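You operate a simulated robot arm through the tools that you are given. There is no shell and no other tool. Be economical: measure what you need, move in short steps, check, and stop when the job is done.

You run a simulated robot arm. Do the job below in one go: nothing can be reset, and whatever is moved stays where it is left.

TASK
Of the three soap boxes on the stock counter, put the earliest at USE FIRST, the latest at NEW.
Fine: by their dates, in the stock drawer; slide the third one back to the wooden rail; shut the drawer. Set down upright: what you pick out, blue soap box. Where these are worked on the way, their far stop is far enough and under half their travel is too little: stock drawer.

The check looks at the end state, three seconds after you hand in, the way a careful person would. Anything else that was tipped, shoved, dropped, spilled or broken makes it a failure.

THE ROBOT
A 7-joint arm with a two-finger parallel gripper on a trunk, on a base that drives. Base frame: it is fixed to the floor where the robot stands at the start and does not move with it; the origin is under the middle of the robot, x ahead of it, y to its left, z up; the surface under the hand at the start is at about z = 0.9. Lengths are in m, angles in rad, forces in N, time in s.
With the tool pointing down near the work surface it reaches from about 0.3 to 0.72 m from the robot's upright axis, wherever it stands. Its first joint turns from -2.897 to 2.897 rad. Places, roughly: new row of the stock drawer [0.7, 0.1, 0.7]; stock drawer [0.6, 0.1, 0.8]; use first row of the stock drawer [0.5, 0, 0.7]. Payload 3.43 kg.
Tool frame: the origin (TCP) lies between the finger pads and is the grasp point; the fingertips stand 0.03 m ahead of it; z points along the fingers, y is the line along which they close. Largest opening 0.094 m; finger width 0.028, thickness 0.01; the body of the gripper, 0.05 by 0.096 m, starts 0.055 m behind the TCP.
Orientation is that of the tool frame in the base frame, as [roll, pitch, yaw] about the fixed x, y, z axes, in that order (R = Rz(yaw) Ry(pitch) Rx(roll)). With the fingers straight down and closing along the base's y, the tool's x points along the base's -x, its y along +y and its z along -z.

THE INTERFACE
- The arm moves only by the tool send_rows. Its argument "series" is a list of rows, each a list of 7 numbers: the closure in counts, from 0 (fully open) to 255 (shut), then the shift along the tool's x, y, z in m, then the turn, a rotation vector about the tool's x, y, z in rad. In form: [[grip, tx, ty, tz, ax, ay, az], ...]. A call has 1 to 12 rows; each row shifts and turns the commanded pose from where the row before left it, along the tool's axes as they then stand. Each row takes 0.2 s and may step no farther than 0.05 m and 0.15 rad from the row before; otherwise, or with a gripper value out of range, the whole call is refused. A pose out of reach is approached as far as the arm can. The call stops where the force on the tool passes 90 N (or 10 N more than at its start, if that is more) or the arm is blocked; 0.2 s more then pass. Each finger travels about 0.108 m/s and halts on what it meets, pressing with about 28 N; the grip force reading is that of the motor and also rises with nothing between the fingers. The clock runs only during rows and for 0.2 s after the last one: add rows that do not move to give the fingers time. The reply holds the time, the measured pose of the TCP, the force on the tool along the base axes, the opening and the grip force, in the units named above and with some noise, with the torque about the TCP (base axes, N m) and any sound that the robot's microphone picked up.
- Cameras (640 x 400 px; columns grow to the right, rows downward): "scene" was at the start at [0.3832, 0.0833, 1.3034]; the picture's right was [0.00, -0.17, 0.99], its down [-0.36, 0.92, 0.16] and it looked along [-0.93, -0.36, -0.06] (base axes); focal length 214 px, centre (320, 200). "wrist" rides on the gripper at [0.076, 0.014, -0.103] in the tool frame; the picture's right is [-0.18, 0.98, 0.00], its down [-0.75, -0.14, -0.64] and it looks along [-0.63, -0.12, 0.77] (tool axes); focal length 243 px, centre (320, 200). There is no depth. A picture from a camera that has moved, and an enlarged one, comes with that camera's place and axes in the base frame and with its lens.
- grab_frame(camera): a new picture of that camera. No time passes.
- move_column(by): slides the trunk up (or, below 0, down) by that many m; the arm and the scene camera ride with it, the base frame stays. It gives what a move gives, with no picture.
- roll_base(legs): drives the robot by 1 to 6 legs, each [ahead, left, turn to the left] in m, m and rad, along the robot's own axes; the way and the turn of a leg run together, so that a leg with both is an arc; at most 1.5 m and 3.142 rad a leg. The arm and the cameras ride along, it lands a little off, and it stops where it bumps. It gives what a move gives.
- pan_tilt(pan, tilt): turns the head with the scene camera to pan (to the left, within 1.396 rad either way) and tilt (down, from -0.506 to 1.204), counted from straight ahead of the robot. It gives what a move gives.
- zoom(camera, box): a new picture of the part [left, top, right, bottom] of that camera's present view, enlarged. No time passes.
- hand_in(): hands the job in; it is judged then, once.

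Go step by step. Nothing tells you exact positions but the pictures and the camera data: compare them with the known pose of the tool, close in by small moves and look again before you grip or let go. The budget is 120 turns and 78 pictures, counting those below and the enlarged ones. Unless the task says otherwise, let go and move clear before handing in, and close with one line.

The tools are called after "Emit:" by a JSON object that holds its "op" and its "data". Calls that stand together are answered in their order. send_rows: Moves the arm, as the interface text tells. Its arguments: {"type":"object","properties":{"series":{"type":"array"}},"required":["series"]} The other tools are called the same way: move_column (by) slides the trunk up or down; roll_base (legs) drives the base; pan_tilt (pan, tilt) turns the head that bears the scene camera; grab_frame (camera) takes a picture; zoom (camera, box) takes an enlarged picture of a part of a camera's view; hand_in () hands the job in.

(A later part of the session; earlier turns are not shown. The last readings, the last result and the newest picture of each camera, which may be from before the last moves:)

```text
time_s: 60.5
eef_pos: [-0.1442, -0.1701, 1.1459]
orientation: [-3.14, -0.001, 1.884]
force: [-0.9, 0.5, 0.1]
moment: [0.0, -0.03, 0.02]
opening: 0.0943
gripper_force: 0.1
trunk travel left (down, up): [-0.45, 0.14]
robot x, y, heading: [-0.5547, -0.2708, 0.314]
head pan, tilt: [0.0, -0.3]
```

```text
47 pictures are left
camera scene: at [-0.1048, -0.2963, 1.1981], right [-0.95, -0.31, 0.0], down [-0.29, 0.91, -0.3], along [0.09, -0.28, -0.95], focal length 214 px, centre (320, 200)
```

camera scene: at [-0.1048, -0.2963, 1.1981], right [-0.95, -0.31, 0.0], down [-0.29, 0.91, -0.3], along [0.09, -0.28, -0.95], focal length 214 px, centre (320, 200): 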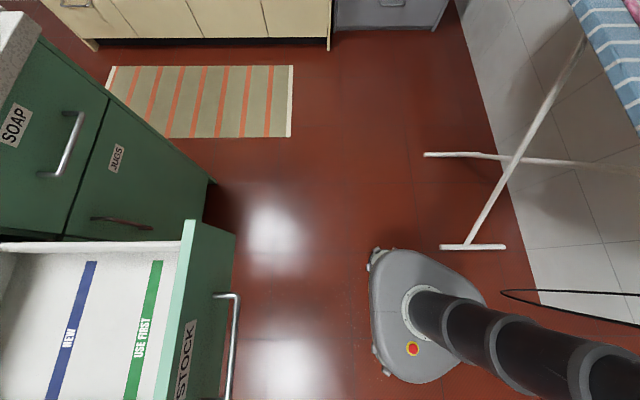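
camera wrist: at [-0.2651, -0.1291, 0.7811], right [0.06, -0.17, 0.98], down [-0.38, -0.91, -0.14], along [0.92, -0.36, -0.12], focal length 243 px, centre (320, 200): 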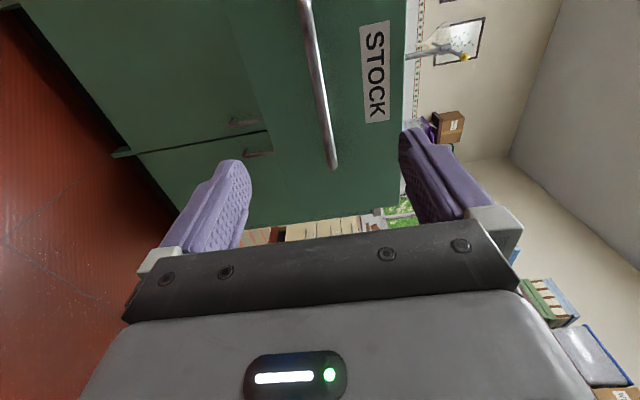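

The drawer has marked rows: USE FIRST (green stripe) at the front and NEW (blue stripe) further back. I turn the hand back and drive around to the drawer's left side, where everything is in reach.

Emit:
{"op": "send_rows", "data": {"series": [[0, 0, 0, 0, 0, 0, -0.143], [0, 0, 0, 0, 0, 0, -0.143], [0, 0, 0, 0, 0, 0, -0.143], [0, 0, 0, 0, 0, 0, -0.143], [0, 0, 0, 0, 0, 0, -0.143], [0, 0, 0, 0, 0, 0, -0.143], [0, 0, 0, 0, 0, 0, -0.143], [0, 0, 0, 0, 0, 0, -0.143], [0, 0, 0, 0, 0, 0, -0.143], [0, 0, 0, 0, 0, 0, -0.143], [0, 0, 0, 0, 0, 0, -0.14], [0, 0, 0, 0, 0, 0, 0]]}}

Emit:
{"op": "move_column", "data": {"by": 0.13}}

Emit:
{"op": "roll_base", "data": {"legs": [[0, 0.47, 0], [0, 0, -0.8]]}}

Emit:
{"op": "pan_tilt", "data": {"pan": 0.0, "tilt": 0.2}}

Emit:
{"op": "grab_frame", "data": {"camera": "scene"}}

```text
time_s: 63.1
eef_pos: [-0.1439, -0.1684, 1.1468]
orientation: [-3.141, 0.0, -2.828]
force: [-0.9, 0.6, -0.5]
moment: [0.0, 0.05, 0.0]
opening: 0.0942
gripper_force: 0.0
trunk travel left (down, up): [-0.45, 0.14]
robot x, y, heading: [-0.5543, -0.2658, 0.319]
head pan, tilt: [0.0, -0.3]
```

```text
time_s: 64.7
eef_pos: [-0.1437, -0.1699, 1.276]
orientation: [-3.141, 0.001, -2.831]
force: [-0.1, -0.3, -0.2]
moment: [-0.02, -0.02, -0.01]
opening: 0.094
gripper_force: 0.0
trunk travel left (down, up): [-0.58, 0.01]
robot x, y, heading: [-0.5537, -0.2692, 0.316]
head pan, tilt: [0.0, -0.3]
```

```text
time_s: 69.6
eef_pos: [-0.3502, -0.0459, 1.2774]
orientation: [-3.141, 0.0, 2.644]
force: [0.1, -0.3, 1.0]
moment: [0.0, 0.0, -0.01]
opening: 0.094
gripper_force: 0.1
trunk travel left (down, up): [-0.58, 0.01]
robot x, y, heading: [-0.7043, 0.1825, -0.491]
head pan, tilt: [0.0, -0.3]
```

```text
time_s: 70.5
eef_pos: [-0.3515, -0.0461, 1.2773]
orientation: [-3.139, 0.0, 2.644]
force: [0.6, 0.4, -0.1]
moment: [-0.01, 0.0, -0.02]
opening: 0.0939
gripper_force: 0.0
trunk travel left (down, up): [-0.58, 0.01]
robot x, y, heading: [-0.7018, 0.1828, -0.488]
head pan, tilt: [0.0, 0.201]
```

```text
46 pictures are left
camera scene: at [-0.2724, -0.0868, 1.3138], right [-0.48, -0.88, 0.0], down [-0.86, 0.47, 0.2], along [-0.17, 0.09, -0.98], focal length 214 px, centre (320, 200)
```

scene: 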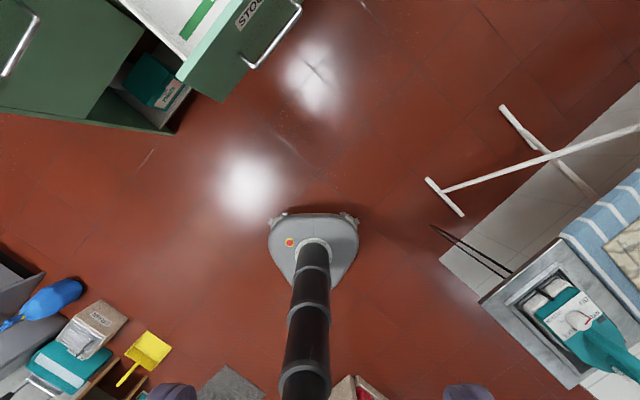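

I drive forward along the drawer's left side, then turn more toward the counter.

Emit:
{"op": "roll_base", "data": {"legs": [[0.456, 0.3235, 0], [0, 0, 0.45]]}}

Emit:
{"op": "grab_frame", "data": {"camera": "scene"}}

```text
time_s: 75.1
eef_pos: [0.2726, 0.1867, 1.2763]
orientation: [-3.139, -0.002, 3.084]
force: [-0.1, -0.5, -0.3]
moment: [-0.02, -0.02, 0.05]
opening: 0.0943
gripper_force: 0.0
trunk travel left (down, up): [-0.58, 0.01]
robot x, y, heading: [-0.143, 0.2424, -0.054]
head pan, tilt: [0.0, 0.201]
```

```text
45 pictures are left
camera scene: at [0.3624, 0.1834, 1.3139], right [-0.06, -1.0, 0.0], down [-0.98, 0.06, 0.2], along [-0.2, 0.01, -0.98], focal length 214 px, centre (320, 200)
```

scene: 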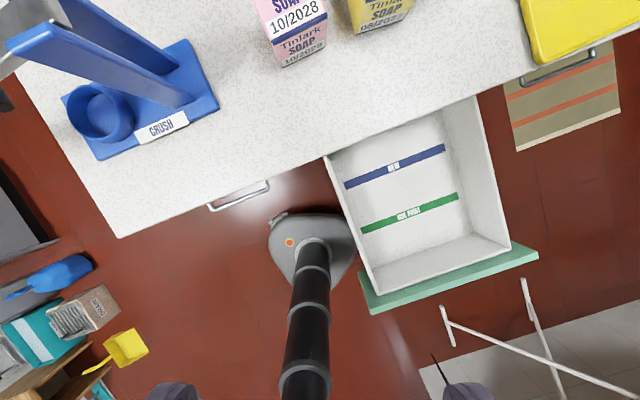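

Clear view of the drawer: NEW stripe at n≈0.30, USE FIRST stripe at n≈0.154. I zoom to see the row layout.

Emit:
{"op": "zoom", "data": {"camera": "scene", "box": [310, 90, 550, 320]}}

```text
1.74 times, centred on (430, 205) of scene
camera zoom: at [0.3624, 0.1834, 1.3139], right [-0.06, -1.0, 0.0], down [-0.98, 0.06, 0.2], along [-0.2, 0.01, -0.98], focal length 373 px, centre (129, 191)
```

zoom: 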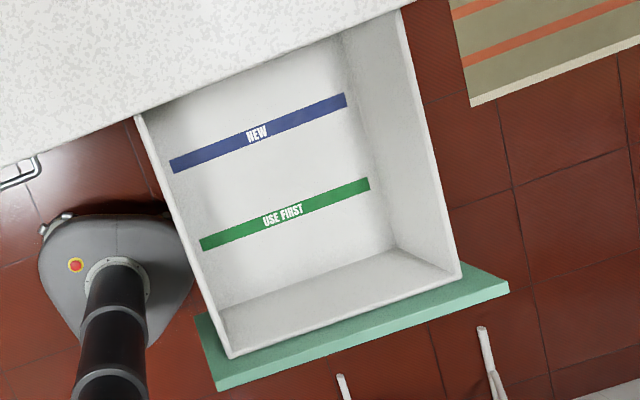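

USE FIRST zone lies at the front (front wall n≈0.04); I'll place boxes just at/before their stripes: n≈0.11 and n≈0.25, lateral −0.11. Now move a bit closer and bring the hand over yellow.

Emit:
{"op": "roll_base", "data": {"legs": [[0.131, 0.05, 0]]}}

Emit:
{"op": "send_rows", "data": {"series": [[0, 0, 0, 0, 0, 0, -0.125], [0, 0, 0, 0, 0, 0, -0.125], [0, 0, 0, 0, 0, 0, -0.118], [0, 0, 0, 0, 0, 0, 0]]}}

```text
time_s: 76.4
eef_pos: [0.4059, 0.2291, 1.2768]
orientation: [-3.14, -0.001, 3.083]
force: [0.9, -0.4, 0.0]
moment: [0.01, 0.04, -0.02]
opening: 0.0941
gripper_force: 0.1
trunk travel left (down, up): [-0.58, 0.01]
robot x, y, heading: [-0.0112, 0.2869, -0.052]
head pan, tilt: [0.0, 0.201]
```

```text
time_s: 77.4
eef_pos: [0.4051, 0.2288, 1.276]
orientation: [-3.139, 0.0, -2.833]
force: [0.2, -0.6, 0.4]
moment: [0.02, 0.06, -0.03]
opening: 0.0941
gripper_force: 0.0
trunk travel left (down, up): [-0.58, 0.01]
robot x, y, heading: [-0.0146, 0.2887, -0.059]
head pan, tilt: [0.0, 0.201]
```

Emit:
{"op": "send_rows", "data": {"series": [[0, -0.0242, -0.0343, 0, 0, 0, 0], [0, -0.0242, -0.0343, 0, 0, 0, 0], [0, -0.0242, -0.0343, 0, 0, 0, 0], [0, -0.0242, -0.0343, 0, 0, 0, 0], [0, -0.0242, -0.0343, 0, 0, 0, 0], [0, -0.0242, -0.0343, 0, 0, 0, 0], [0, 0, 0, 0.05, 0, 0, 0], [0, 0, 0, 0.05, 0, 0, 0], [0, 0, 0, 0, 0, 0, 0]]}}

Emit:
{"op": "pan_tilt", "data": {"pan": 0.0, "tilt": 0.2}}

Emit:
{"op": "grab_frame", "data": {"camera": "scene"}}

```text
time_s: 79.4
eef_pos: [0.6042, 0.0757, 1.1773]
orientation: [3.141, 0.001, -2.832]
force: [0.1, 0.6, 1.0]
moment: [-0.03, -0.06, 0.0]
opening: 0.0941
gripper_force: 0.1
trunk travel left (down, up): [-0.58, 0.01]
robot x, y, heading: [-0.0136, 0.2855, -0.05]
head pan, tilt: [0.0, 0.201]
```

```text
time_s: 80.0
eef_pos: [0.6057, 0.0758, 1.1776]
orientation: [-3.141, 0.0, -2.832]
force: [0.4, 0.8, 0.8]
moment: [0.01, 0.01, 0.02]
opening: 0.0942
gripper_force: 0.2
trunk travel left (down, up): [-0.58, 0.01]
robot x, y, heading: [-0.0132, 0.2869, -0.058]
head pan, tilt: [0.0, 0.201]
```

```text
43 pictures are left
camera scene: at [0.6909, 0.1065, 1.2147], right [0.3, -0.95, 0.0], down [-0.93, -0.3, 0.2], along [-0.19, -0.06, -0.98], focal length 214 px, centre (320, 200)
```

scene: 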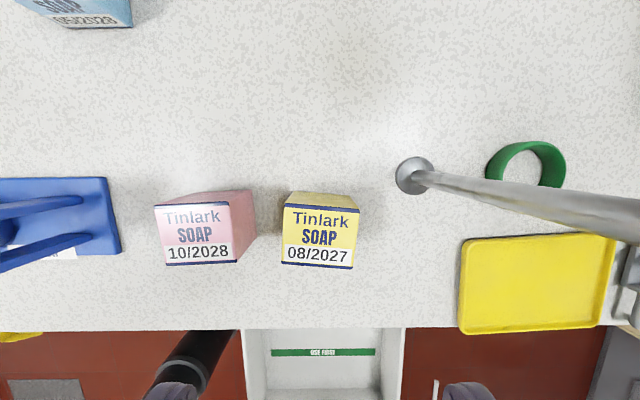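

Yellow centre n≈0.600, lateral −0.109, yawed about 0.11 clockwise. Align and descend to just above.

Emit:
{"op": "send_rows", "data": {"series": [[0, 0, 0.003, 0.03, 0, 0, 0.11], [0, 0, 0, 0.04, 0, 0, 0], [0, 0, 0, 0.04, 0, 0, 0], [0, 0, 0, 0.035, 0, 0, 0], [0, 0, 0, 0, 0, 0, 0]]}}

Emit:
{"op": "pan_tilt", "data": {"pan": 0.0, "tilt": 0.6}}

Emit:
{"op": "grab_frame", "data": {"camera": "scene"}}

```text
time_s: 81.2
eef_pos: [0.603, 0.0795, 1.0312]
orientation: [3.141, 0.0, -2.944]
force: [0.4, 0.2, -0.2]
moment: [-0.03, 0.0, 0.0]
opening: 0.0941
gripper_force: 0.1
trunk travel left (down, up): [-0.58, 0.01]
robot x, y, heading: [-0.0139, 0.2859, -0.05]
head pan, tilt: [0.0, 0.201]
```

```text
time_s: 82.1
eef_pos: [0.6038, 0.0789, 1.0311]
orientation: [-3.14, -0.001, -2.942]
force: [0.8, 0.7, -0.1]
moment: [0.0, 0.02, -0.05]
opening: 0.0939
gripper_force: 0.1
trunk travel left (down, up): [-0.58, 0.01]
robot x, y, heading: [-0.0135, 0.2883, -0.057]
head pan, tilt: [0.0, 0.6]
```

```text
42 pictures are left
camera scene: at [0.6552, 0.0923, 1.0738], right [0.2, -0.98, 0.0], down [-0.81, -0.16, 0.56], along [-0.55, -0.11, -0.83], focal length 214 px, centre (320, 200)
```

scene: 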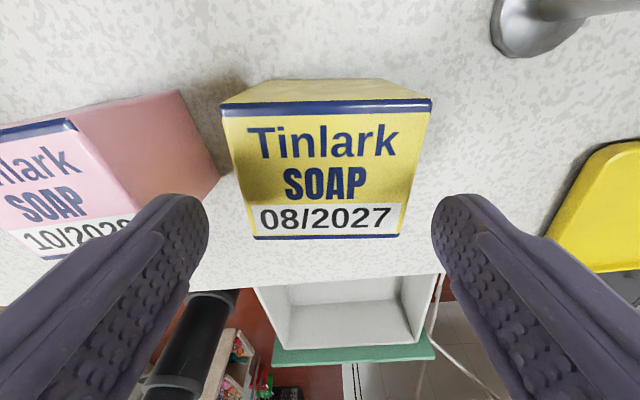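

Nearly centred: small corrections, then descend around yellow and close.

Emit:
{"op": "send_rows", "data": {"series": [[0, 0, -0.003, 0.01, 0, 0, -0.03], [0, 0, 0, 0.025, 0, 0, 0], [0, 0, 0, 0.025, 0, 0, 0], [0, 0, 0, 0.02, 0, 0, 0], [0, 0, 0, 0, 0, 0, 0]]}}

Emit:
{"op": "pan_tilt", "data": {"pan": 0.0, "tilt": 0.2}}

Emit:
{"op": "grab_frame", "data": {"camera": "scene"}}

```text
time_s: 83.3
eef_pos: [0.5792, 0.0821, 0.9985]
orientation: [-3.142, 0.002, -2.913]
force: [-0.1, 0.0, 0.1]
moment: [-0.03, 0.0, -0.01]
opening: 0.094
gripper_force: 0.1
out of reach, approached as far as the arm can: row 1, 2, 3, 4
trunk travel left (down, up): [-0.58, 0.01]
robot x, y, heading: [-0.0098, 0.2866, -0.057]
head pan, tilt: [0.0, 0.6]
```

```text
time_s: 84.1
eef_pos: [0.5799, 0.0806, 0.9992]
orientation: [-3.14, 0.001, -2.913]
force: [0.3, 0.2, 0.0]
moment: [-0.03, -0.02, 0.0]
opening: 0.0937
gripper_force: 0.2
trunk travel left (down, up): [-0.58, 0.01]
robot x, y, heading: [-0.0141, 0.2884, -0.053]
head pan, tilt: [0.0, 0.201]
```

```text
41 pictures are left
camera scene: at [0.6679, 0.105, 1.0355], right [0.23, -0.97, 0.0], down [-0.95, -0.22, 0.2], along [-0.2, -0.05, -0.98], focal length 214 px, centre (320, 200)
```

scene: 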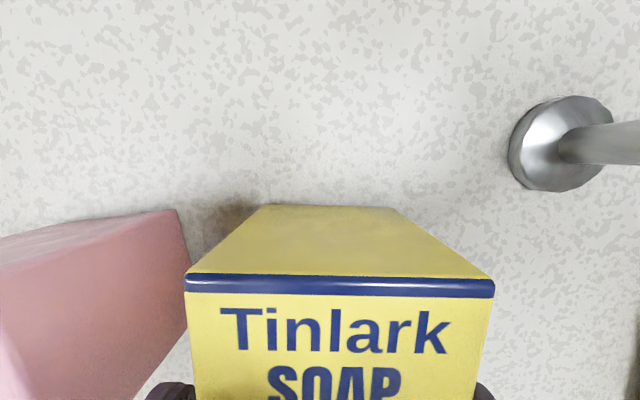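

The trunk is too high for reaching this low. I rise clear, lower the trunk, and retry.

Emit:
{"op": "send_rows", "data": {"series": [[0, 0, 0, -0.03, 0, 0, 0], [0, 0, 0, -0.04, 0, 0, 0], [0, 0, 0, -0.04, 0, 0, 0], [0, 0, 0, -0.04, 0, 0, 0], [0, 0, 0, -0.04, 0, 0, 0], [0, 0, 0, -0.04, 0, 0, 0], [0, 0, 0, 0, 0, 0, 0]]}}

```text
time_s: 85.7
eef_pos: [0.5804, 0.0837, 1.2283]
orientation: [3.142, -0.003, -2.913]
force: [-0.5, -0.1, 0.5]
moment: [0.0, 0.03, 0.02]
opening: 0.094
gripper_force: 0.0
trunk travel left (down, up): [-0.58, 0.01]
robot x, y, heading: [-0.0098, 0.286, -0.055]
head pan, tilt: [0.0, 0.201]
```

Emit:
{"op": "move_column", "data": {"by": -0.18}}

Emit:
{"op": "send_rows", "data": {"series": [[0, -0.0212, -0.0128, 0, 0, 0, 0], [0, 0, 0, 0.015, 0, 0, 0], [0, 0, 0, 0, 0, 0, 0]]}}

Emit:
{"op": "pan_tilt", "data": {"pan": 0.0, "tilt": 0.6}}

Emit:
{"op": "grab_frame", "data": {"camera": "scene"}}

```text
time_s: 87.7
eef_pos: [0.5793, 0.0847, 1.0507]
orientation: [-3.141, 0.0, -2.913]
force: [-0.9, 0.2, 0.9]
moment: [0.01, -0.01, -0.01]
opening: 0.0938
gripper_force: 0.1
trunk travel left (down, up): [-0.4, 0.19]
robot x, y, heading: [-0.0113, 0.2888, -0.055]
head pan, tilt: [0.0, 0.201]
```

```text
time_s: 88.5
eef_pos: [0.6037, 0.0775, 1.0326]
orientation: [-3.141, -0.001, -2.913]
force: [0.2, 0.1, 0.6]
moment: [0.01, 0.04, -0.01]
opening: 0.0942
gripper_force: 0.0
trunk travel left (down, up): [-0.4, 0.19]
robot x, y, heading: [-0.0138, 0.284, -0.053]
head pan, tilt: [0.0, 0.201]
```

```text
time_s: 89.4
eef_pos: [0.6045, 0.0777, 1.0328]
orientation: [-3.14, 0.0, -2.915]
force: [0.1, 0.8, 0.2]
moment: [0.03, -0.04, 0.03]
opening: 0.0942
gripper_force: 0.2
trunk travel left (down, up): [-0.4, 0.19]
robot x, y, heading: [-0.0089, 0.2941, -0.051]
head pan, tilt: [0.0, 0.6]
```

```text
40 pictures are left
camera scene: at [0.6558, 0.0925, 1.0751], right [0.23, -0.97, 0.0], down [-0.8, -0.19, 0.56], along [-0.55, -0.13, -0.83], focal length 214 px, centre (320, 200)
```

scene: 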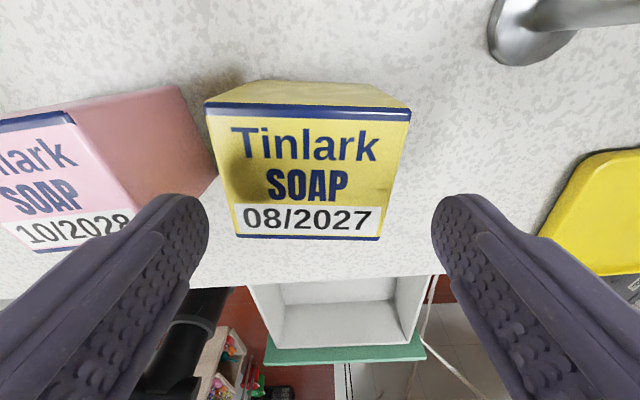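

Emit:
{"op": "send_rows", "data": {"series": [[0, 0, 0.0055, 0, 0, 0, 0.02], [0, 0, 0, 0.01, 0, 0, 0], [0, 0, 0, 0, 0, 0, 0]]}}

Emit:
{"op": "grab_frame", "data": {"camera": "scene"}}

```text
time_s: 90.2
eef_pos: [0.6023, 0.0833, 1.0223]
orientation: [-3.139, 0.001, -2.935]
force: [-0.9, 1.0, -0.5]
moment: [0.02, 0.02, 0.02]
opening: 0.094
gripper_force: 0.0
trunk travel left (down, up): [-0.4, 0.19]
robot x, y, heading: [-0.0088, 0.2901, -0.055]
head pan, tilt: [0.0, 0.6]
```

```text
39 pictures are left
camera scene: at [0.6545, 0.0968, 1.0649], right [0.21, -0.98, 0.0], down [-0.81, -0.17, 0.56], along [-0.55, -0.12, -0.83], focal length 214 px, centre (320, 200)
```

scene: 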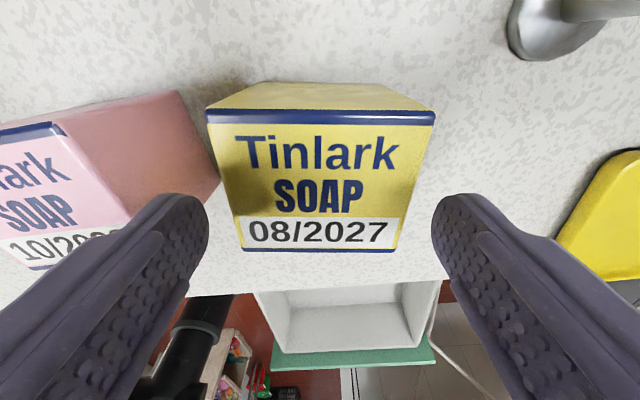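

Centred and aligned. Descend and check force.

Emit:
{"op": "send_rows", "data": {"series": [[0, 0, 0, 0.025, 0, 0, 0], [0, 0, 0, 0.025, 0, 0, 0], [0, 0, 0, 0.022, 0, 0, 0], [0, 0, 0, 0, 0, 0, 0]]}}

Emit:
{"op": "grab_frame", "data": {"camera": "scene"}}

```text
time_s: 91.2
eef_pos: [0.6024, 0.0828, 0.9509]
orientation: [-3.14, 0.001, -2.933]
force: [-0.5, -0.5, 0.6]
moment: [0.01, 0.0, 0.01]
opening: 0.0939
gripper_force: 0.0
trunk travel left (down, up): [-0.4, 0.19]
robot x, y, heading: [-0.012, 0.2875, -0.056]
head pan, tilt: [0.0, 0.6]
```

```text
38 pictures are left
camera scene: at [0.6538, 0.0969, 0.994], right [0.21, -0.98, 0.0], down [-0.81, -0.17, 0.56], along [-0.55, -0.12, -0.83], focal length 214 px, centre (320, 200)
```

scene: 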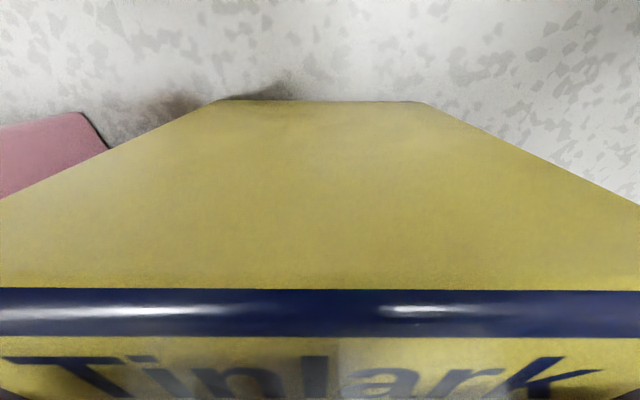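

Yellow sits squarely between the fingers. Close and lift.

Emit:
{"op": "send_rows", "data": {"series": [[140, 0, 0, 0, 0, 0, 0], [140, 0, 0, 0, 0, 0, 0], [140, 0, 0, 0, 0, 0, 0], [140, 0, 0, -0.01, 0, 0, 0], [140, 0, 0, -0.03, 0, 0, 0], [140, 0, 0, -0.04, 0, 0, 0], [140, 0, 0, -0.04, 0, 0, 0], [140, 0, 0, -0.03, 0, 0, 0], [140, 0, 0, 0, 0, 0, 0]]}}

Emit:
{"op": "grab_frame", "data": {"camera": "scene"}}

```text
time_s: 93.2
eef_pos: [0.6029, 0.0819, 1.1022]
orientation: [-3.14, -0.002, -2.933]
force: [0.3, -0.3, -2.7]
moment: [-0.03, 0.07, -0.01]
opening: 0.0892
gripper_force: 27.5
trunk travel left (down, up): [-0.4, 0.19]
robot x, y, heading: [-0.0105, 0.2902, -0.053]
head pan, tilt: [0.0, 0.6]
```

```text
37 pictures are left
camera scene: at [0.654, 0.0962, 1.1437], right [0.21, -0.98, 0.0], down [-0.81, -0.17, 0.57], along [-0.55, -0.12, -0.82], focal length 214 px, centre (320, 200)
```

scene: 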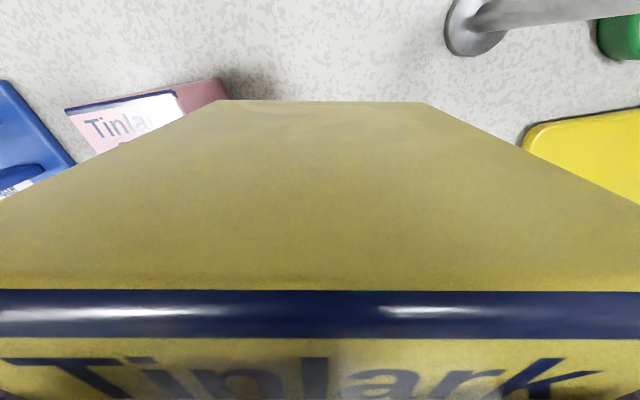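

Yellow is held. Carry it back over the front of the drawer at this height.

Emit:
{"op": "send_rows", "data": {"series": [[140, 0.02, 0, 0, 0, 0, -0.1], [140, 0.0428, -0.001, 0, 0, 0, 0], [140, 0.0428, -0.001, 0, 0, 0, 0], [140, 0.0428, -0.001, 0, 0, 0, 0], [140, 0.0428, -0.001, 0, 0, 0, 0], [140, 0.0428, -0.001, 0, 0, 0, 0], [140, 0.0428, -0.001, 0, 0, 0, 0], [140, 0.0428, -0.001, 0, 0, 0, 0], [140, 0.0428, -0.001, 0, 0, 0, 0], [140, 0.0428, -0.001, 0, 0, 0, 0], [140, 0.0428, -0.001, 0, 0, 0, 0], [140, 0.0428, 0, 0, 0, 0, 0]]}}

Emit:
{"op": "pan_tilt", "data": {"pan": 0.0, "tilt": 0.0}}

Emit:
{"op": "grab_frame", "data": {"camera": "scene"}}

Emit:
{"op": "grab_frame", "data": {"camera": "wrist"}}

```text
time_s: 95.8
eef_pos: [0.1338, -0.0754, 1.1009]
orientation: [-3.141, 0.001, -2.832]
force: [0.0, -0.2, -2.7]
moment: [0.0, -0.03, -0.03]
opening: 0.0893
gripper_force: 28.3
trunk travel left (down, up): [-0.4, 0.19]
robot x, y, heading: [-0.0115, 0.2839, -0.052]
head pan, tilt: [0.0, 0.6]
```

```text
time_s: 96.8
eef_pos: [0.1354, -0.0744, 1.1017]
orientation: [3.141, 0.001, -2.833]
force: [-0.4, -0.3, -3.3]
moment: [-0.01, 0.04, -0.01]
opening: 0.0893
gripper_force: 27.7
trunk travel left (down, up): [-0.4, 0.19]
robot x, y, heading: [-0.011, 0.2872, -0.054]
head pan, tilt: [0.0, 0.0]
```

```text
36 pictures are left
camera scene: at [0.2384, -0.0393, 1.1421], right [0.3, -0.95, 0.0], down [-0.95, -0.3, 0.0], along [0.0, 0.0, -1.0], focal length 214 px, centre (320, 200)
```

scene: 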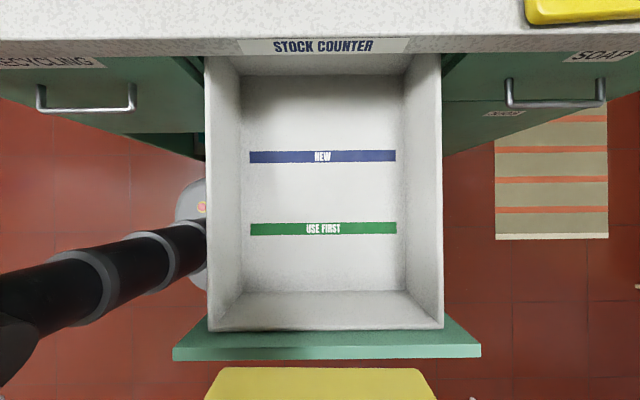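

```text
35 pictures are left
camera wrist: at [0.0592, -0.0848, 1.2046], right [-0.12, 0.99, 0.0], down [0.76, 0.09, 0.64], along [0.64, 0.08, -0.77], focal length 243 px, centre (320, 200)
```

wrist: 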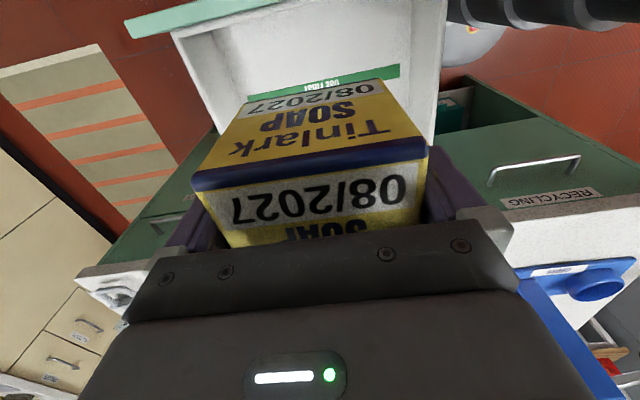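

Floor of the drawer is at z≈0.714 and the box is right above the USE FIRST zone. Lower with the trunk.

Emit:
{"op": "move_column", "data": {"by": -0.3}}

Emit:
{"op": "grab_frame", "data": {"camera": "scene"}}

```text
time_s: 99.8
eef_pos: [0.1352, -0.0749, 0.8018]
orientation: [3.14, 0.0, -2.833]
force: [-0.2, 0.6, -2.7]
moment: [0.05, 0.0, 0.01]
opening: 0.0893
gripper_force: 28.3
trunk travel left (down, up): [-0.1, 0.49]
robot x, y, heading: [-0.0121, 0.2855, -0.056]
head pan, tilt: [0.0, 0.0]
```

```text
34 pictures are left
camera scene: at [0.2381, -0.0392, 0.8422], right [0.3, -0.95, 0.0], down [-0.95, -0.3, 0.0], along [0.0, 0.0, -1.0], focal length 214 px, centre (320, 200)
```

scene: 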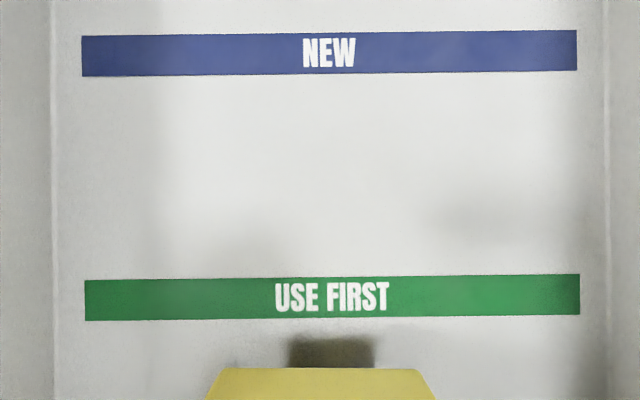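

Emit:
{"op": "send_rows", "data": {"series": [[140, 0, 0, 0.025, 0, 0, 0], [140, 0, 0, 0.006, 0, 0, 0], [140, 0, 0, 0, 0, 0, 0]]}}

```text
time_s: 100.6
eef_pos: [0.1352, -0.0755, 0.7707]
orientation: [-3.141, 0.0, -2.832]
force: [-0.1, 0.5, -2.5]
moment: [-0.01, 0.0, 0.01]
opening: 0.0893
gripper_force: 28.0
trunk travel left (down, up): [-0.1, 0.49]
robot x, y, heading: [-0.0099, 0.2874, -0.058]
head pan, tilt: [0.0, 0.0]
```

Emit:
{"op": "send_rows", "data": {"series": [[140, 0, 0, 0.004, 0, 0, 0], [140, 0, 0, 0.003, 0, 0, 0], [140, 0, 0, 0, 0, 0, 0]]}}

```text
time_s: 101.4
eef_pos: [0.136, -0.075, 0.7675]
orientation: [-3.133, -0.001, -2.833]
force: [1.9, -5.3, 81.3]
moment: [0.6, 4.96, 0.37]
opening: 0.0894
gripper_force: 28.0
trunk travel left (down, up): [-0.1, 0.49]
robot x, y, heading: [-0.0127, 0.2879, -0.056]
head pan, tilt: [0.0, 0.0]
```

On the floor (contact). Ease the push, then release and rise.

Emit:
{"op": "send_rows", "data": {"series": [[140, 0, 0, -0.003, 0, 0, 0], [140, 0, 0, 0, 0, 0, 0]]}}

```text
time_s: 102.0
eef_pos: [0.1358, -0.0751, 0.7669]
orientation: [-3.138, -0.001, -2.831]
force: [1.7, -9.9, 47.6]
moment: [-0.38, 4.19, 0.81]
opening: 0.0892
gripper_force: 27.9
trunk travel left (down, up): [-0.1, 0.49]
robot x, y, heading: [-0.0141, 0.2869, -0.053]
head pan, tilt: [0.0, 0.0]
```

Emit:
{"op": "send_rows", "data": {"series": [[140, 0, 0, -0.0025, 0, 0, 0], [140, 0, 0, 0, 0, 0, 0]]}}

```text
time_s: 102.6
eef_pos: [0.1338, -0.0731, 0.7679]
orientation: [3.138, -0.001, -2.835]
force: [0.4, 0.4, -2.9]
moment: [-0.04, 0.02, 0.0]
opening: 0.0892
gripper_force: 28.3
trunk travel left (down, up): [-0.1, 0.49]
robot x, y, heading: [-0.0121, 0.2867, -0.054]
head pan, tilt: [0.0, 0.0]
```

Emit:
{"op": "send_rows", "data": {"series": [[140, 0, 0, 0.0007, 0, 0, 0], [0, 0, 0, 0, 0, 0, 0], [0, 0, 0, 0, 0, 0, 0], [0, 0, 0, 0, 0, 0, 0], [0, 0, 0, -0.02, 0, 0, 0], [0, 0, 0, -0.03, 0, 0, 0], [0, 0, 0, -0.04, 0, 0, 0], [0, 0, 0, -0.04, 0, 0, 0], [0, 0, 0, 0, 0, 0, 0]]}}

Emit:
{"op": "move_column", "data": {"by": 0.3}}

Emit:
{"op": "grab_frame", "data": {"camera": "scene"}}

```text
time_s: 104.6
eef_pos: [0.1335, -0.0744, 0.8996]
orientation: [3.141, 0.0, -2.834]
force: [0.2, -1.1, 0.0]
moment: [0.02, 0.04, 0.02]
opening: 0.0941
gripper_force: 0.1
trunk travel left (down, up): [-0.1, 0.49]
robot x, y, heading: [-0.0133, 0.2888, -0.054]
head pan, tilt: [0.0, 0.0]
```

```text
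time_s: 107.6
eef_pos: [0.1345, -0.0745, 1.1989]
orientation: [3.141, 0.0, -2.833]
force: [0.3, 0.3, -0.2]
moment: [0.01, -0.01, -0.01]
opening: 0.0939
gripper_force: 0.1
trunk travel left (down, up): [-0.4, 0.19]
robot x, y, heading: [-0.0134, 0.2907, -0.053]
head pan, tilt: [0.0, 0.0]
```

```text
33 pictures are left
camera scene: at [0.2364, -0.0389, 1.239], right [0.3, -0.95, 0.0], down [-0.95, -0.3, 0.0], along [0.0, 0.0, -1.0], focal length 214 px, centre (320, 200)
```

scene: 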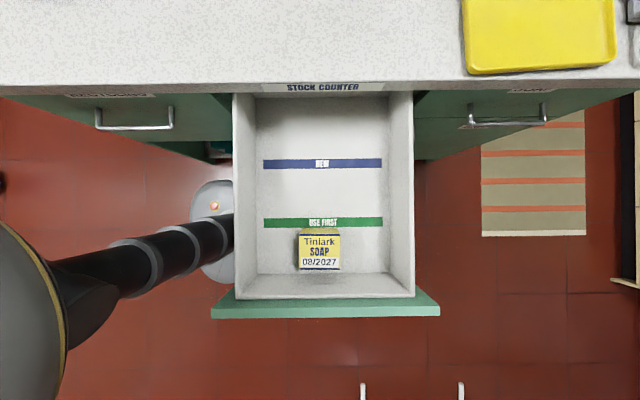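

Yellow stands upright in its row. Now move over to pink.

Emit:
{"op": "send_rows", "data": {"series": [[0, -0.045, 0.0, 0, 0, 0, 0], [0, -0.045, 0.0, 0, 0, 0, 0], [0, -0.045, 0.016, 0, 0, 0, 0], [0, -0.045, 0.016, 0, 0, 0, 0], [0, -0.045, 0.016, 0, 0, 0, 0], [0, -0.045, 0.016, 0, 0, 0, 0], [0, -0.045, 0.016, 0, 0, 0, 0], [0, -0.045, 0.016, 0, 0, 0, 0], [0, -0.045, 0.016, 0, 0, 0, 0], [0, -0.045, 0.016, 0, 0, 0, 0], [0, -0.045, 0.016, 0.03, 0, 0, 0], [0, 0, 0, 0.04, 0, 0, 0]]}}

Emit:
{"op": "pan_tilt", "data": {"pan": 0.0, "tilt": 0.4}}

Emit:
{"op": "grab_frame", "data": {"camera": "scene"}}

```text
refused: row 11 steps farther than a row can; nothing moved
```

```text
time_s: 108.5
eef_pos: [0.1328, -0.0743, 1.199]
orientation: [-3.141, -0.001, -2.832]
force: [-0.3, 0.3, 0.4]
moment: [-0.03, -0.03, -0.03]
opening: 0.094
gripper_force: 0.0
trunk travel left (down, up): [-0.4, 0.19]
robot x, y, heading: [-0.0128, 0.2851, -0.059]
head pan, tilt: [0.0, 0.4]
```

```text
32 pictures are left
camera scene: at [0.2012, -0.0501, 1.2365], right [0.3, -0.95, 0.0], down [-0.88, -0.28, 0.39], along [-0.37, -0.12, -0.92], focal length 214 px, centre (320, 200)
```

scene: 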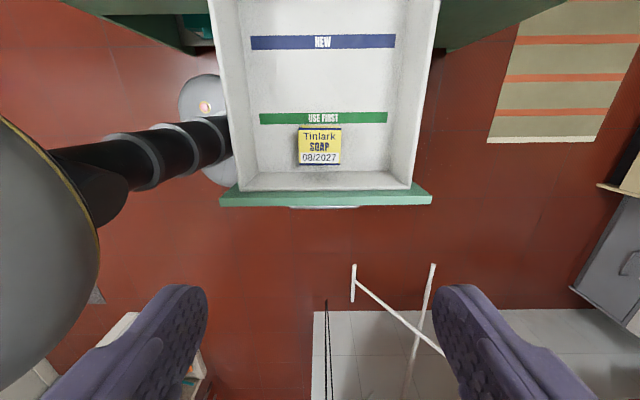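

Emit:
{"op": "send_rows", "data": {"series": [[0, -0.045, 0.0, 0, 0, 0, 0], [0, -0.045, 0.0, 0, 0, 0, 0], [0, -0.045, 0.016, 0, 0, 0, 0], [0, -0.045, 0.016, 0, 0, 0, 0], [0, -0.045, 0.016, 0, 0, 0, 0], [0, -0.045, 0.016, 0, 0, 0, 0], [0, -0.045, 0.016, 0, 0, 0, 0], [0, -0.045, 0.016, 0, 0, 0, 0], [0, -0.045, 0.016, 0, 0, 0, 0], [0, -0.045, 0.016, 0, 0, 0, 0], [0, -0.045, 0.016, 0, 0, 0, 0], [0, 0, 0, 0.04, 0, 0, 0]]}}

Emit:
{"op": "grab_frame", "data": {"camera": "scene"}}

```text
time_s: 111.1
eef_pos: [0.5632, 0.2135, 1.1566]
orientation: [3.141, 0.001, -2.836]
force: [1.3, 0.2, -0.3]
moment: [0.02, -0.02, 0.02]
opening: 0.0942
gripper_force: 0.1
trunk travel left (down, up): [-0.4, 0.19]
robot x, y, heading: [-0.0113, 0.2866, -0.055]
head pan, tilt: [0.0, 0.4]
```

```text
31 pictures are left
camera scene: at [0.6307, 0.2378, 1.1938], right [0.3, -0.95, 0.0], down [-0.88, -0.28, 0.39], along [-0.37, -0.12, -0.92], focal length 214 px, centre (320, 200)
```

scene: 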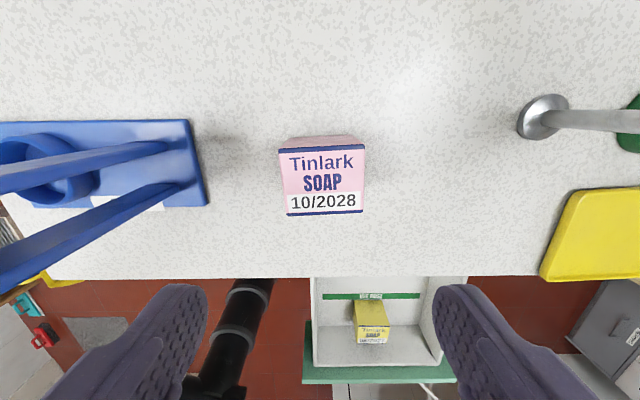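

Pink is centred below; rotate ~0.06 and descend to just above.

Emit:
{"op": "send_rows", "data": {"series": [[0, 0, 0, 0.03, 0, 0, -0.058], [0, 0, 0, 0.035, 0, 0, 0], [0, 0, 0, 0.035, 0, 0, 0], [0, 0, 0, 0.033, 0, 0, 0], [0, 0, 0, 0, 0, 0, 0]]}}

Emit:
{"op": "pan_tilt", "data": {"pan": 0.0, "tilt": 0.6}}

Emit:
{"op": "grab_frame", "data": {"camera": "scene"}}

```text
time_s: 112.3
eef_pos: [0.56, 0.2114, 1.0254]
orientation: [-3.14, 0.0, -2.776]
force: [-0.2, 0.6, -0.6]
moment: [-0.02, -0.01, 0.0]
opening: 0.0939
gripper_force: 0.0
trunk travel left (down, up): [-0.4, 0.19]
robot x, y, heading: [-0.0142, 0.2875, -0.056]
head pan, tilt: [0.0, 0.4]
```

```text
time_s: 113.0
eef_pos: [0.5604, 0.2115, 1.0253]
orientation: [-3.141, 0.001, -2.775]
force: [-1.4, -0.1, -0.1]
moment: [-0.01, 0.02, -0.01]
opening: 0.094
gripper_force: 0.0
trunk travel left (down, up): [-0.4, 0.19]
robot x, y, heading: [-0.0109, 0.2841, -0.052]
head pan, tilt: [0.0, 0.6]
```

```text
30 pictures are left
camera scene: at [0.6102, 0.2339, 1.0676], right [0.36, -0.93, 0.0], down [-0.77, -0.29, 0.56], along [-0.53, -0.2, -0.83], focal length 214 px, centre (320, 200)
```

scene: 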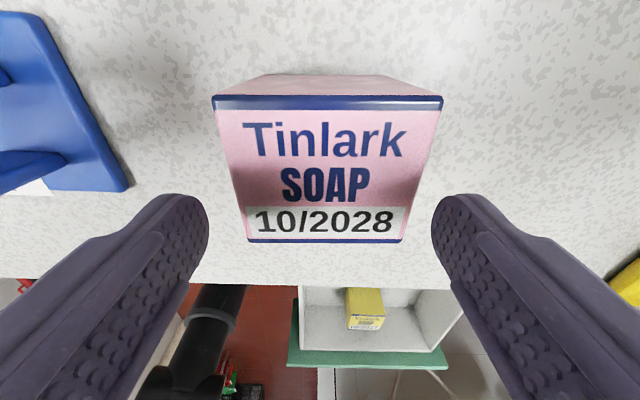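

Emit:
{"op": "send_rows", "data": {"series": [[0, 0, -0.002, 0.01, 0, 0, 0], [0, 0, 0, 0.02, 0, 0, 0], [0, 0, 0, 0.025, 0, 0, 0], [0, 0, 0, 0.02, 0, 0, 0], [0, 0, 0, 0, 0, 0, 0]]}}

Emit:
{"op": "grab_frame", "data": {"camera": "scene"}}

```text
time_s: 114.2
eef_pos: [0.5629, 0.2085, 0.9512]
orientation: [-3.139, 0.001, -2.775]
force: [-0.2, 0.3, 0.2]
moment: [-0.01, 0.01, 0.01]
opening: 0.0938
gripper_force: 0.0
trunk travel left (down, up): [-0.4, 0.19]
robot x, y, heading: [-0.0134, 0.2838, -0.06]
head pan, tilt: [0.0, 0.6]
```

```text
29 pictures are left
camera scene: at [0.6115, 0.2315, 0.993], right [0.36, -0.93, 0.0], down [-0.77, -0.29, 0.57], along [-0.53, -0.2, -0.82], focal length 214 px, centre (320, 200)
```

scene: 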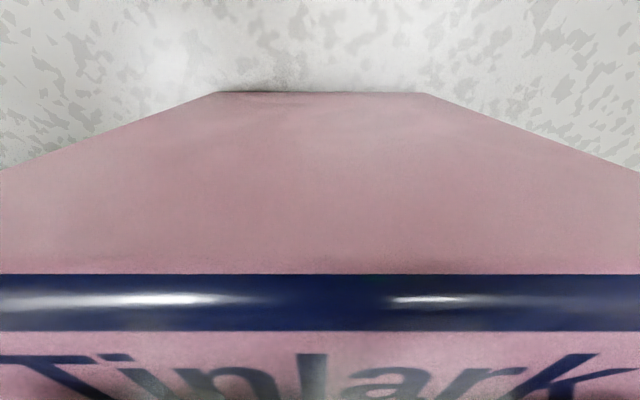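

Well seated. Close, lift.

Emit:
{"op": "send_rows", "data": {"series": [[140, 0, 0, 0, 0, 0, 0], [140, 0, 0, 0, 0, 0, 0], [140, 0, 0, 0, 0, 0, 0], [140, 0, 0, -0.01, 0, 0, 0], [140, 0, 0, -0.03, 0, 0, 0], [140, 0, 0, -0.04, 0, 0, 0], [140, 0, 0, -0.04, 0, 0, 0], [140, 0, 0, -0.03, 0, 0, 0.058], [140, 0, 0, 0, 0, 0, 0]]}}

```text
time_s: 116.2
eef_pos: [0.5634, 0.2116, 1.0989]
orientation: [-3.141, 0.001, -2.834]
force: [-0.4, -0.2, -3.0]
moment: [0.0, 0.01, -0.03]
opening: 0.0892
gripper_force: 28.4
trunk travel left (down, up): [-0.4, 0.19]
robot x, y, heading: [-0.0124, 0.2867, -0.057]
head pan, tilt: [0.0, 0.6]
```

Emit:
{"op": "send_rows", "data": {"series": [[140, 0.0388, -0.0161, 0, 0, 0, 0], [140, 0.0388, -0.0161, 0, 0, 0, 0], [140, 0.0388, -0.0161, 0, 0, 0, 0], [140, 0.0388, -0.0161, 0, 0, 0, 0], [140, 0.0388, -0.0161, 0, 0, 0, 0], [140, 0.0388, -0.0161, 0, 0, 0, 0], [140, 0.0388, -0.0161, 0, 0, 0, 0], [140, 0.0388, -0.0161, 0, 0, 0, 0], [140, 0.0388, -0.0161, 0, 0, 0, 0], [140, 0, 0, 0, 0, 0, 0]]}}

Emit:
{"op": "pan_tilt", "data": {"pan": 0.0, "tilt": 0.2}}

Emit:
{"op": "grab_frame", "data": {"camera": "wrist"}}

```text
time_s: 118.4
eef_pos: [0.2751, -0.0331, 1.1024]
orientation: [3.141, -0.001, -2.833]
force: [-0.3, -0.5, -2.8]
moment: [-0.01, 0.05, -0.03]
opening: 0.0893
gripper_force: 28.0
trunk travel left (down, up): [-0.4, 0.19]
robot x, y, heading: [-0.0134, 0.2907, -0.058]
head pan, tilt: [0.0, 0.6]
```

```text
time_s: 119.3
eef_pos: [0.2744, -0.0348, 1.1037]
orientation: [3.141, 0.001, -2.832]
force: [0.1, -0.1, -2.7]
moment: [0.0, -0.01, 0.0]
opening: 0.0892
gripper_force: 28.3
trunk travel left (down, up): [-0.4, 0.19]
robot x, y, heading: [-0.0098, 0.2834, -0.055]
head pan, tilt: [0.0, 0.201]
```

```text
28 pictures are left
camera wrist: at [0.1986, -0.044, 1.2052], right [-0.12, 0.99, 0.0], down [0.76, 0.09, 0.64], along [0.64, 0.08, -0.77], focal length 243 px, centre (320, 200)
```

wrist: 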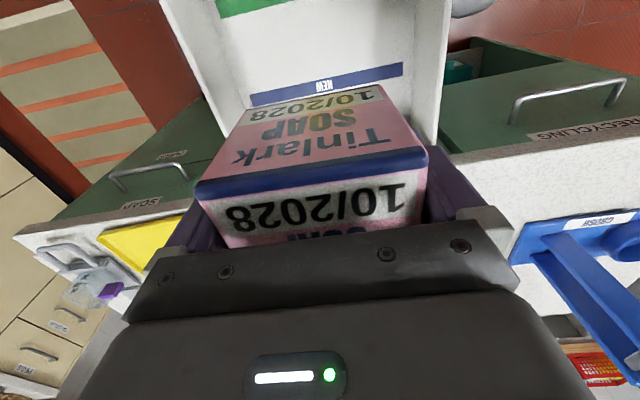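

Aligned over the NEW row. Tuck the head camera back and lower with the trunk.

Emit:
{"op": "pan_tilt", "data": {"pan": 0.0, "tilt": 0.6}}

Emit:
{"op": "move_column", "data": {"by": -0.29}}

Emit:
{"op": "grab_frame", "data": {"camera": "scene"}}

```text
time_s: 120.1
eef_pos: [0.2745, -0.0349, 1.1028]
orientation: [3.14, 0.002, -2.833]
force: [-0.8, -0.1, -4.5]
moment: [0.0, 0.04, 0.0]
opening: 0.0891
gripper_force: 28.2
trunk travel left (down, up): [-0.4, 0.19]
robot x, y, heading: [-0.0142, 0.2862, -0.059]
head pan, tilt: [0.0, 0.6]
```

```text
time_s: 123.1
eef_pos: [0.275, -0.0343, 0.8129]
orientation: [-3.141, 0.001, -2.833]
force: [-0.1, -0.7, -1.9]
moment: [-0.01, -0.01, 0.0]
opening: 0.0893
gripper_force: 27.6
trunk travel left (down, up): [-0.11, 0.48]
robot x, y, heading: [-0.0141, 0.2829, -0.056]
head pan, tilt: [0.0, 0.6]
```

```text
27 pictures are left
camera scene: at [0.3251, -0.0151, 0.8545], right [0.3, -0.95, 0.0], down [-0.79, -0.25, 0.57], along [-0.54, -0.17, -0.82], focal length 214 px, centre (320, 200)
```

scene: 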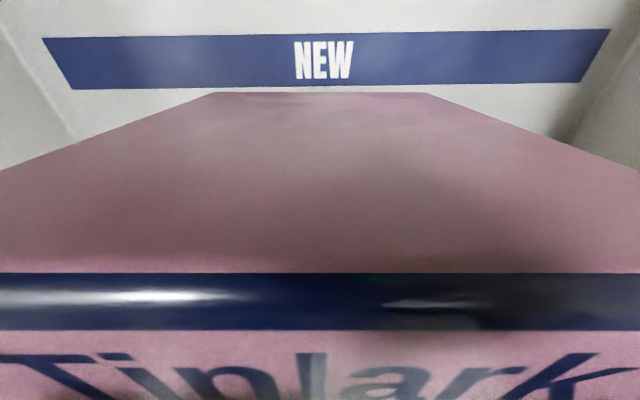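

Emit:
{"op": "send_rows", "data": {"series": [[140, 0, 0, 0.025, 0, 0, 0], [140, 0, 0, 0.017, 0, 0, 0], [140, 0, 0, 0.002, 0, 0, 0], [140, 0, 0, 0, 0, 0, 0]]}}

```text
time_s: 124.1
eef_pos: [0.2754, -0.0343, 0.7675]
orientation: [3.141, 0.0, -2.834]
force: [-0.1, 0.1, -2.9]
moment: [0.03, 0.03, -0.03]
opening: 0.0895
gripper_force: 28.2
trunk travel left (down, up): [-0.11, 0.48]
robot x, y, heading: [-0.0147, 0.2855, -0.056]
head pan, tilt: [0.0, 0.6]
```

Emit:
{"op": "send_rows", "data": {"series": [[140, 0, 0, 0.001, 0, 0, 0], [140, 0, 0, 0, 0, 0, 0]]}}

```text
time_s: 124.7
eef_pos: [0.274, -0.0334, 0.7678]
orientation: [3.141, 0.001, -2.835]
force: [-0.3, 0.0, -2.6]
moment: [0.01, 0.06, -0.03]
opening: 0.0893
gripper_force: 27.9
trunk travel left (down, up): [-0.11, 0.48]
robot x, y, heading: [-0.0124, 0.2859, -0.057]
head pan, tilt: [0.0, 0.6]
```

Emit:
{"op": "send_rows", "data": {"series": [[140, 0, 0, 0.001, 0, 0, 0], [140, 0, 0, 0, 0, 0, 0]]}}

```text
time_s: 125.3
eef_pos: [0.2747, -0.0348, 0.7669]
orientation: [-3.14, 0.001, -2.834]
force: [-0.1, 0.3, 7.7]
moment: [0.42, 0.16, 0.03]
opening: 0.0896
gripper_force: 28.0
trunk travel left (down, up): [-0.11, 0.48]
robot x, y, heading: [-0.0095, 0.2875, -0.06]
head pan, tilt: [0.0, 0.6]
```

Light contact with the drawer floor. Release and rise.

Emit:
{"op": "send_rows", "data": {"series": [[0, 0, 0, 0, 0, 0, 0], [0, 0, 0, 0, 0, 0, 0], [0, 0, 0, 0, 0, 0, 0], [0, 0, 0, -0.02, 0, 0, 0], [0, 0, 0, -0.03, 0, 0, 0], [0, 0, 0, -0.04, 0, 0, 0], [0, 0, 0, -0.04, 0, 0, 0], [0, 0, 0, 0, 0, 0, 0]]}}

Emit:
{"op": "move_column", "data": {"by": 0.3}}

Emit:
{"op": "grab_frame", "data": {"camera": "scene"}}

```text
time_s: 127.1
eef_pos: [0.2746, -0.0339, 0.8965]
orientation: [-3.14, 0.0, -2.832]
force: [-0.1, 1.5, 0.4]
moment: [-0.01, 0.02, -0.02]
opening: 0.0941
gripper_force: 0.0
trunk travel left (down, up): [-0.11, 0.48]
robot x, y, heading: [-0.0134, 0.2859, -0.053]
head pan, tilt: [0.0, 0.6]
```

```text
time_s: 130.1
eef_pos: [0.275, -0.0331, 1.1952]
orientation: [-3.141, -0.001, -2.831]
force: [0.0, 0.4, 0.0]
moment: [-0.03, -0.03, 0.0]
opening: 0.0939
gripper_force: 0.1
trunk travel left (down, up): [-0.41, 0.18]
robot x, y, heading: [-0.0133, 0.2876, -0.056]
head pan, tilt: [0.0, 0.6]
```

```text
26 pictures are left
camera scene: at [0.3252, -0.0148, 1.238], right [0.3, -0.95, 0.0], down [-0.79, -0.25, 0.57], along [-0.54, -0.17, -0.82], focal length 214 px, centre (320, 200)
```

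scene: 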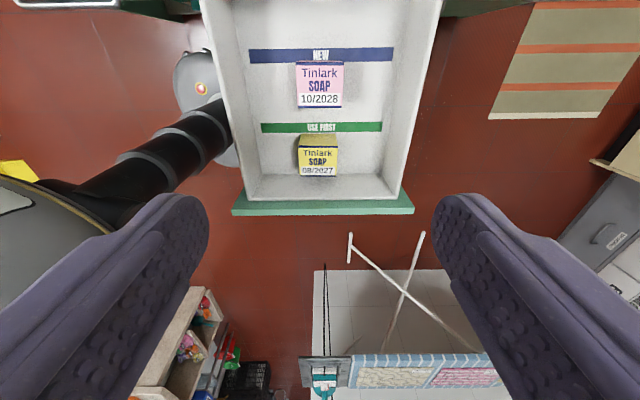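

Both boxes stand upright in their rows. Next I drive back around to the front of the drawer to push it shut by its handle.

Emit:
{"op": "roll_base", "data": {"legs": [[-0.68, -0.152, 0], [0, 0, 0.364]]}}

Emit:
{"op": "send_rows", "data": {"series": [[0, 0, 0, 0, 0, 0, 0.1486], [0, 0, 0, 0, 0, 0, 0.1486], [0, 0, 0, 0, 0, 0, 0.1486], [0, 0, 0, 0, 0, 0, 0.0], [0, 0, 0, 0, 0, 0, 0]]}}

```text
time_s: 135.0
eef_pos: [-0.3137, -0.0231, 1.1958]
orientation: [-3.139, 0.0, -2.469]
force: [0.6, -0.1, 1.0]
moment: [0.0, 0.0, -0.01]
opening: 0.0941
gripper_force: 0.2
trunk travel left (down, up): [-0.41, 0.18]
robot x, y, heading: [-0.696, 0.1742, 0.306]
head pan, tilt: [0.0, 0.6]
```

```text
time_s: 136.2
eef_pos: [-0.3153, -0.0235, 1.1961]
orientation: [-3.139, 0.0, -2.914]
force: [-0.3, -0.1, 0.2]
moment: [-0.01, 0.01, 0.01]
opening: 0.0942
gripper_force: 0.0
trunk travel left (down, up): [-0.41, 0.18]
robot x, y, heading: [-0.6974, 0.1702, 0.308]
head pan, tilt: [0.0, 0.6]
```

Emit:
{"op": "send_rows", "data": {"series": [[0, -0.01346, 0.0398, 0, 0, 0, 0], [0, -0.01346, 0.0398, 0, 0, 0, 0], [0, -0.01346, 0.0398, 0, 0, 0, 0], [0, -0.01346, 0.0398, 0, 0, 0, 0], [0, -0.01346, 0.0398, 0, 0, 0, 0], [0, -0.01346, 0.0398, 0, 0, 0, 0], [0, -0.01346, 0.0398, 0, 0, 0, 0], [0, 0, 0, 0, 0, 0, 0.1485], [0, 0, 0, 0, 0, 0, 0.1485], [0, 0, 0, 0, 0, 0, 0.1485], [0, 0, 0, 0, 0, 0, 0.1485], [0, 0, 0, 0, 0, 0, 0.1485]]}}

Emit:
{"op": "send_rows", "data": {"series": [[0, 0, 0, 0, 0, 0, 0.1485], [0, 0, 0, 0, 0, 0, 0.1485], [0, 0, 0, 0, 0, 0, 0.1485], [0, 0, 0, 0, 0, 0, 0.1485], [0, 0, 0, 0, 0, 0, 0.1485], [0, 0, 0, 0, 0, 0, 0]]}}

Emit:
{"op": "send_rows", "data": {"series": [[0, 0, 0, 0, -0.143, 0, 0], [0, 0, 0, 0, -0.143, 0, 0], [0, 0, 0, 0, -0.143, 0, 0], [0, 0, 0, 0, -0.143, 0, 0], [0, 0, 0, 0, -0.143, 0, 0], [0, 0, 0, 0, -0.143, 0, 0], [0, 0, 0, 0, -0.143, 0, 0], [0, 0, 0, 0, -0.143, 0, 0], [0, 0, 0, 0, -0.143, 0, 0], [0, 0, 0, 0, -0.143, 0, 0], [0, 0, 0, 0, -0.141, 0, 0], [0, 0, 0, 0, 0, 0, 0]]}}

```text
time_s: 138.8
eef_pos: [-0.2843, 0.2694, 1.1961]
orientation: [-3.139, 0.003, 2.626]
force: [-0.5, 0.1, 0.2]
moment: [0.0, 0.02, -0.02]
opening: 0.0937
gripper_force: 0.1
trunk travel left (down, up): [-0.41, 0.18]
robot x, y, heading: [-0.6948, 0.1803, 0.31]
head pan, tilt: [0.0, 0.6]
```

```text
time_s: 140.2
eef_pos: [-0.2843, 0.2693, 1.1964]
orientation: [-3.141, 0.003, 1.88]
force: [-0.4, -0.3, 0.7]
moment: [0.0, 0.02, 0.03]
opening: 0.0941
gripper_force: 0.0
trunk travel left (down, up): [-0.41, 0.18]
robot x, y, heading: [-0.6962, 0.1716, 0.307]
head pan, tilt: [0.0, 0.6]
```

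```text
time_s: 142.8
eef_pos: [-0.2529, 0.275, 1.1882]
orientation: [1.568, 0.003, 1.884]
force: [-0.2, -0.5, -0.1]
moment: [0.0, 0.03, 0.01]
opening: 0.094
gripper_force: 0.0
out of reach, approached as far as the arm can: row 5, 6, 7
trunk travel left (down, up): [-0.41, 0.18]
robot x, y, heading: [-0.7001, 0.1731, 0.309]
head pan, tilt: [0.0, 0.6]
```

The hand is level again. Drive right to the handle's line and lower the trunk.

Emit:
{"op": "roll_base", "data": {"legs": [[0, -0.452, 0]]}}

Emit:
{"op": "move_column", "data": {"by": -0.4}}

Emit:
{"op": "grab_frame", "data": {"camera": "wrist"}}

```text
time_s: 145.5
eef_pos: [-0.1159, -0.1517, 1.1865]
orientation: [1.571, 0.001, 1.884]
force: [0.4, 0.0, -0.5]
moment: [0.01, 0.02, 0.04]
opening: 0.0942
gripper_force: 0.1
trunk travel left (down, up): [-0.41, 0.18]
robot x, y, heading: [-0.5584, -0.2501, 0.311]
head pan, tilt: [0.0, 0.6]
```

```text
time_s: 149.3
eef_pos: [-0.1162, -0.1526, 0.7871]
orientation: [1.57, 0.002, 1.884]
force: [-0.1, -0.7, -0.5]
moment: [0.02, -0.03, -0.02]
opening: 0.0939
gripper_force: 0.1
trunk travel left (down, up): [-0.01, 0.58]
robot x, y, heading: [-0.5587, -0.2538, 0.312]
head pan, tilt: [0.0, 0.6]
```

```text
25 pictures are left
camera wrist: at [-0.2372, -0.1114, 0.8015], right [0.06, -0.17, 0.98], down [-0.38, -0.92, -0.14], along [0.92, -0.36, -0.12], focal length 243 px, centre (320, 200)
```

wrist: 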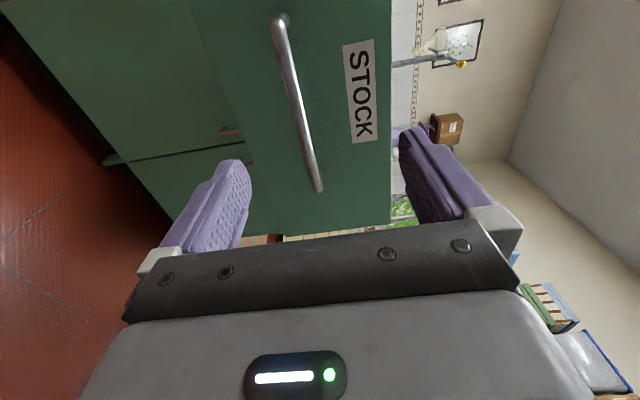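

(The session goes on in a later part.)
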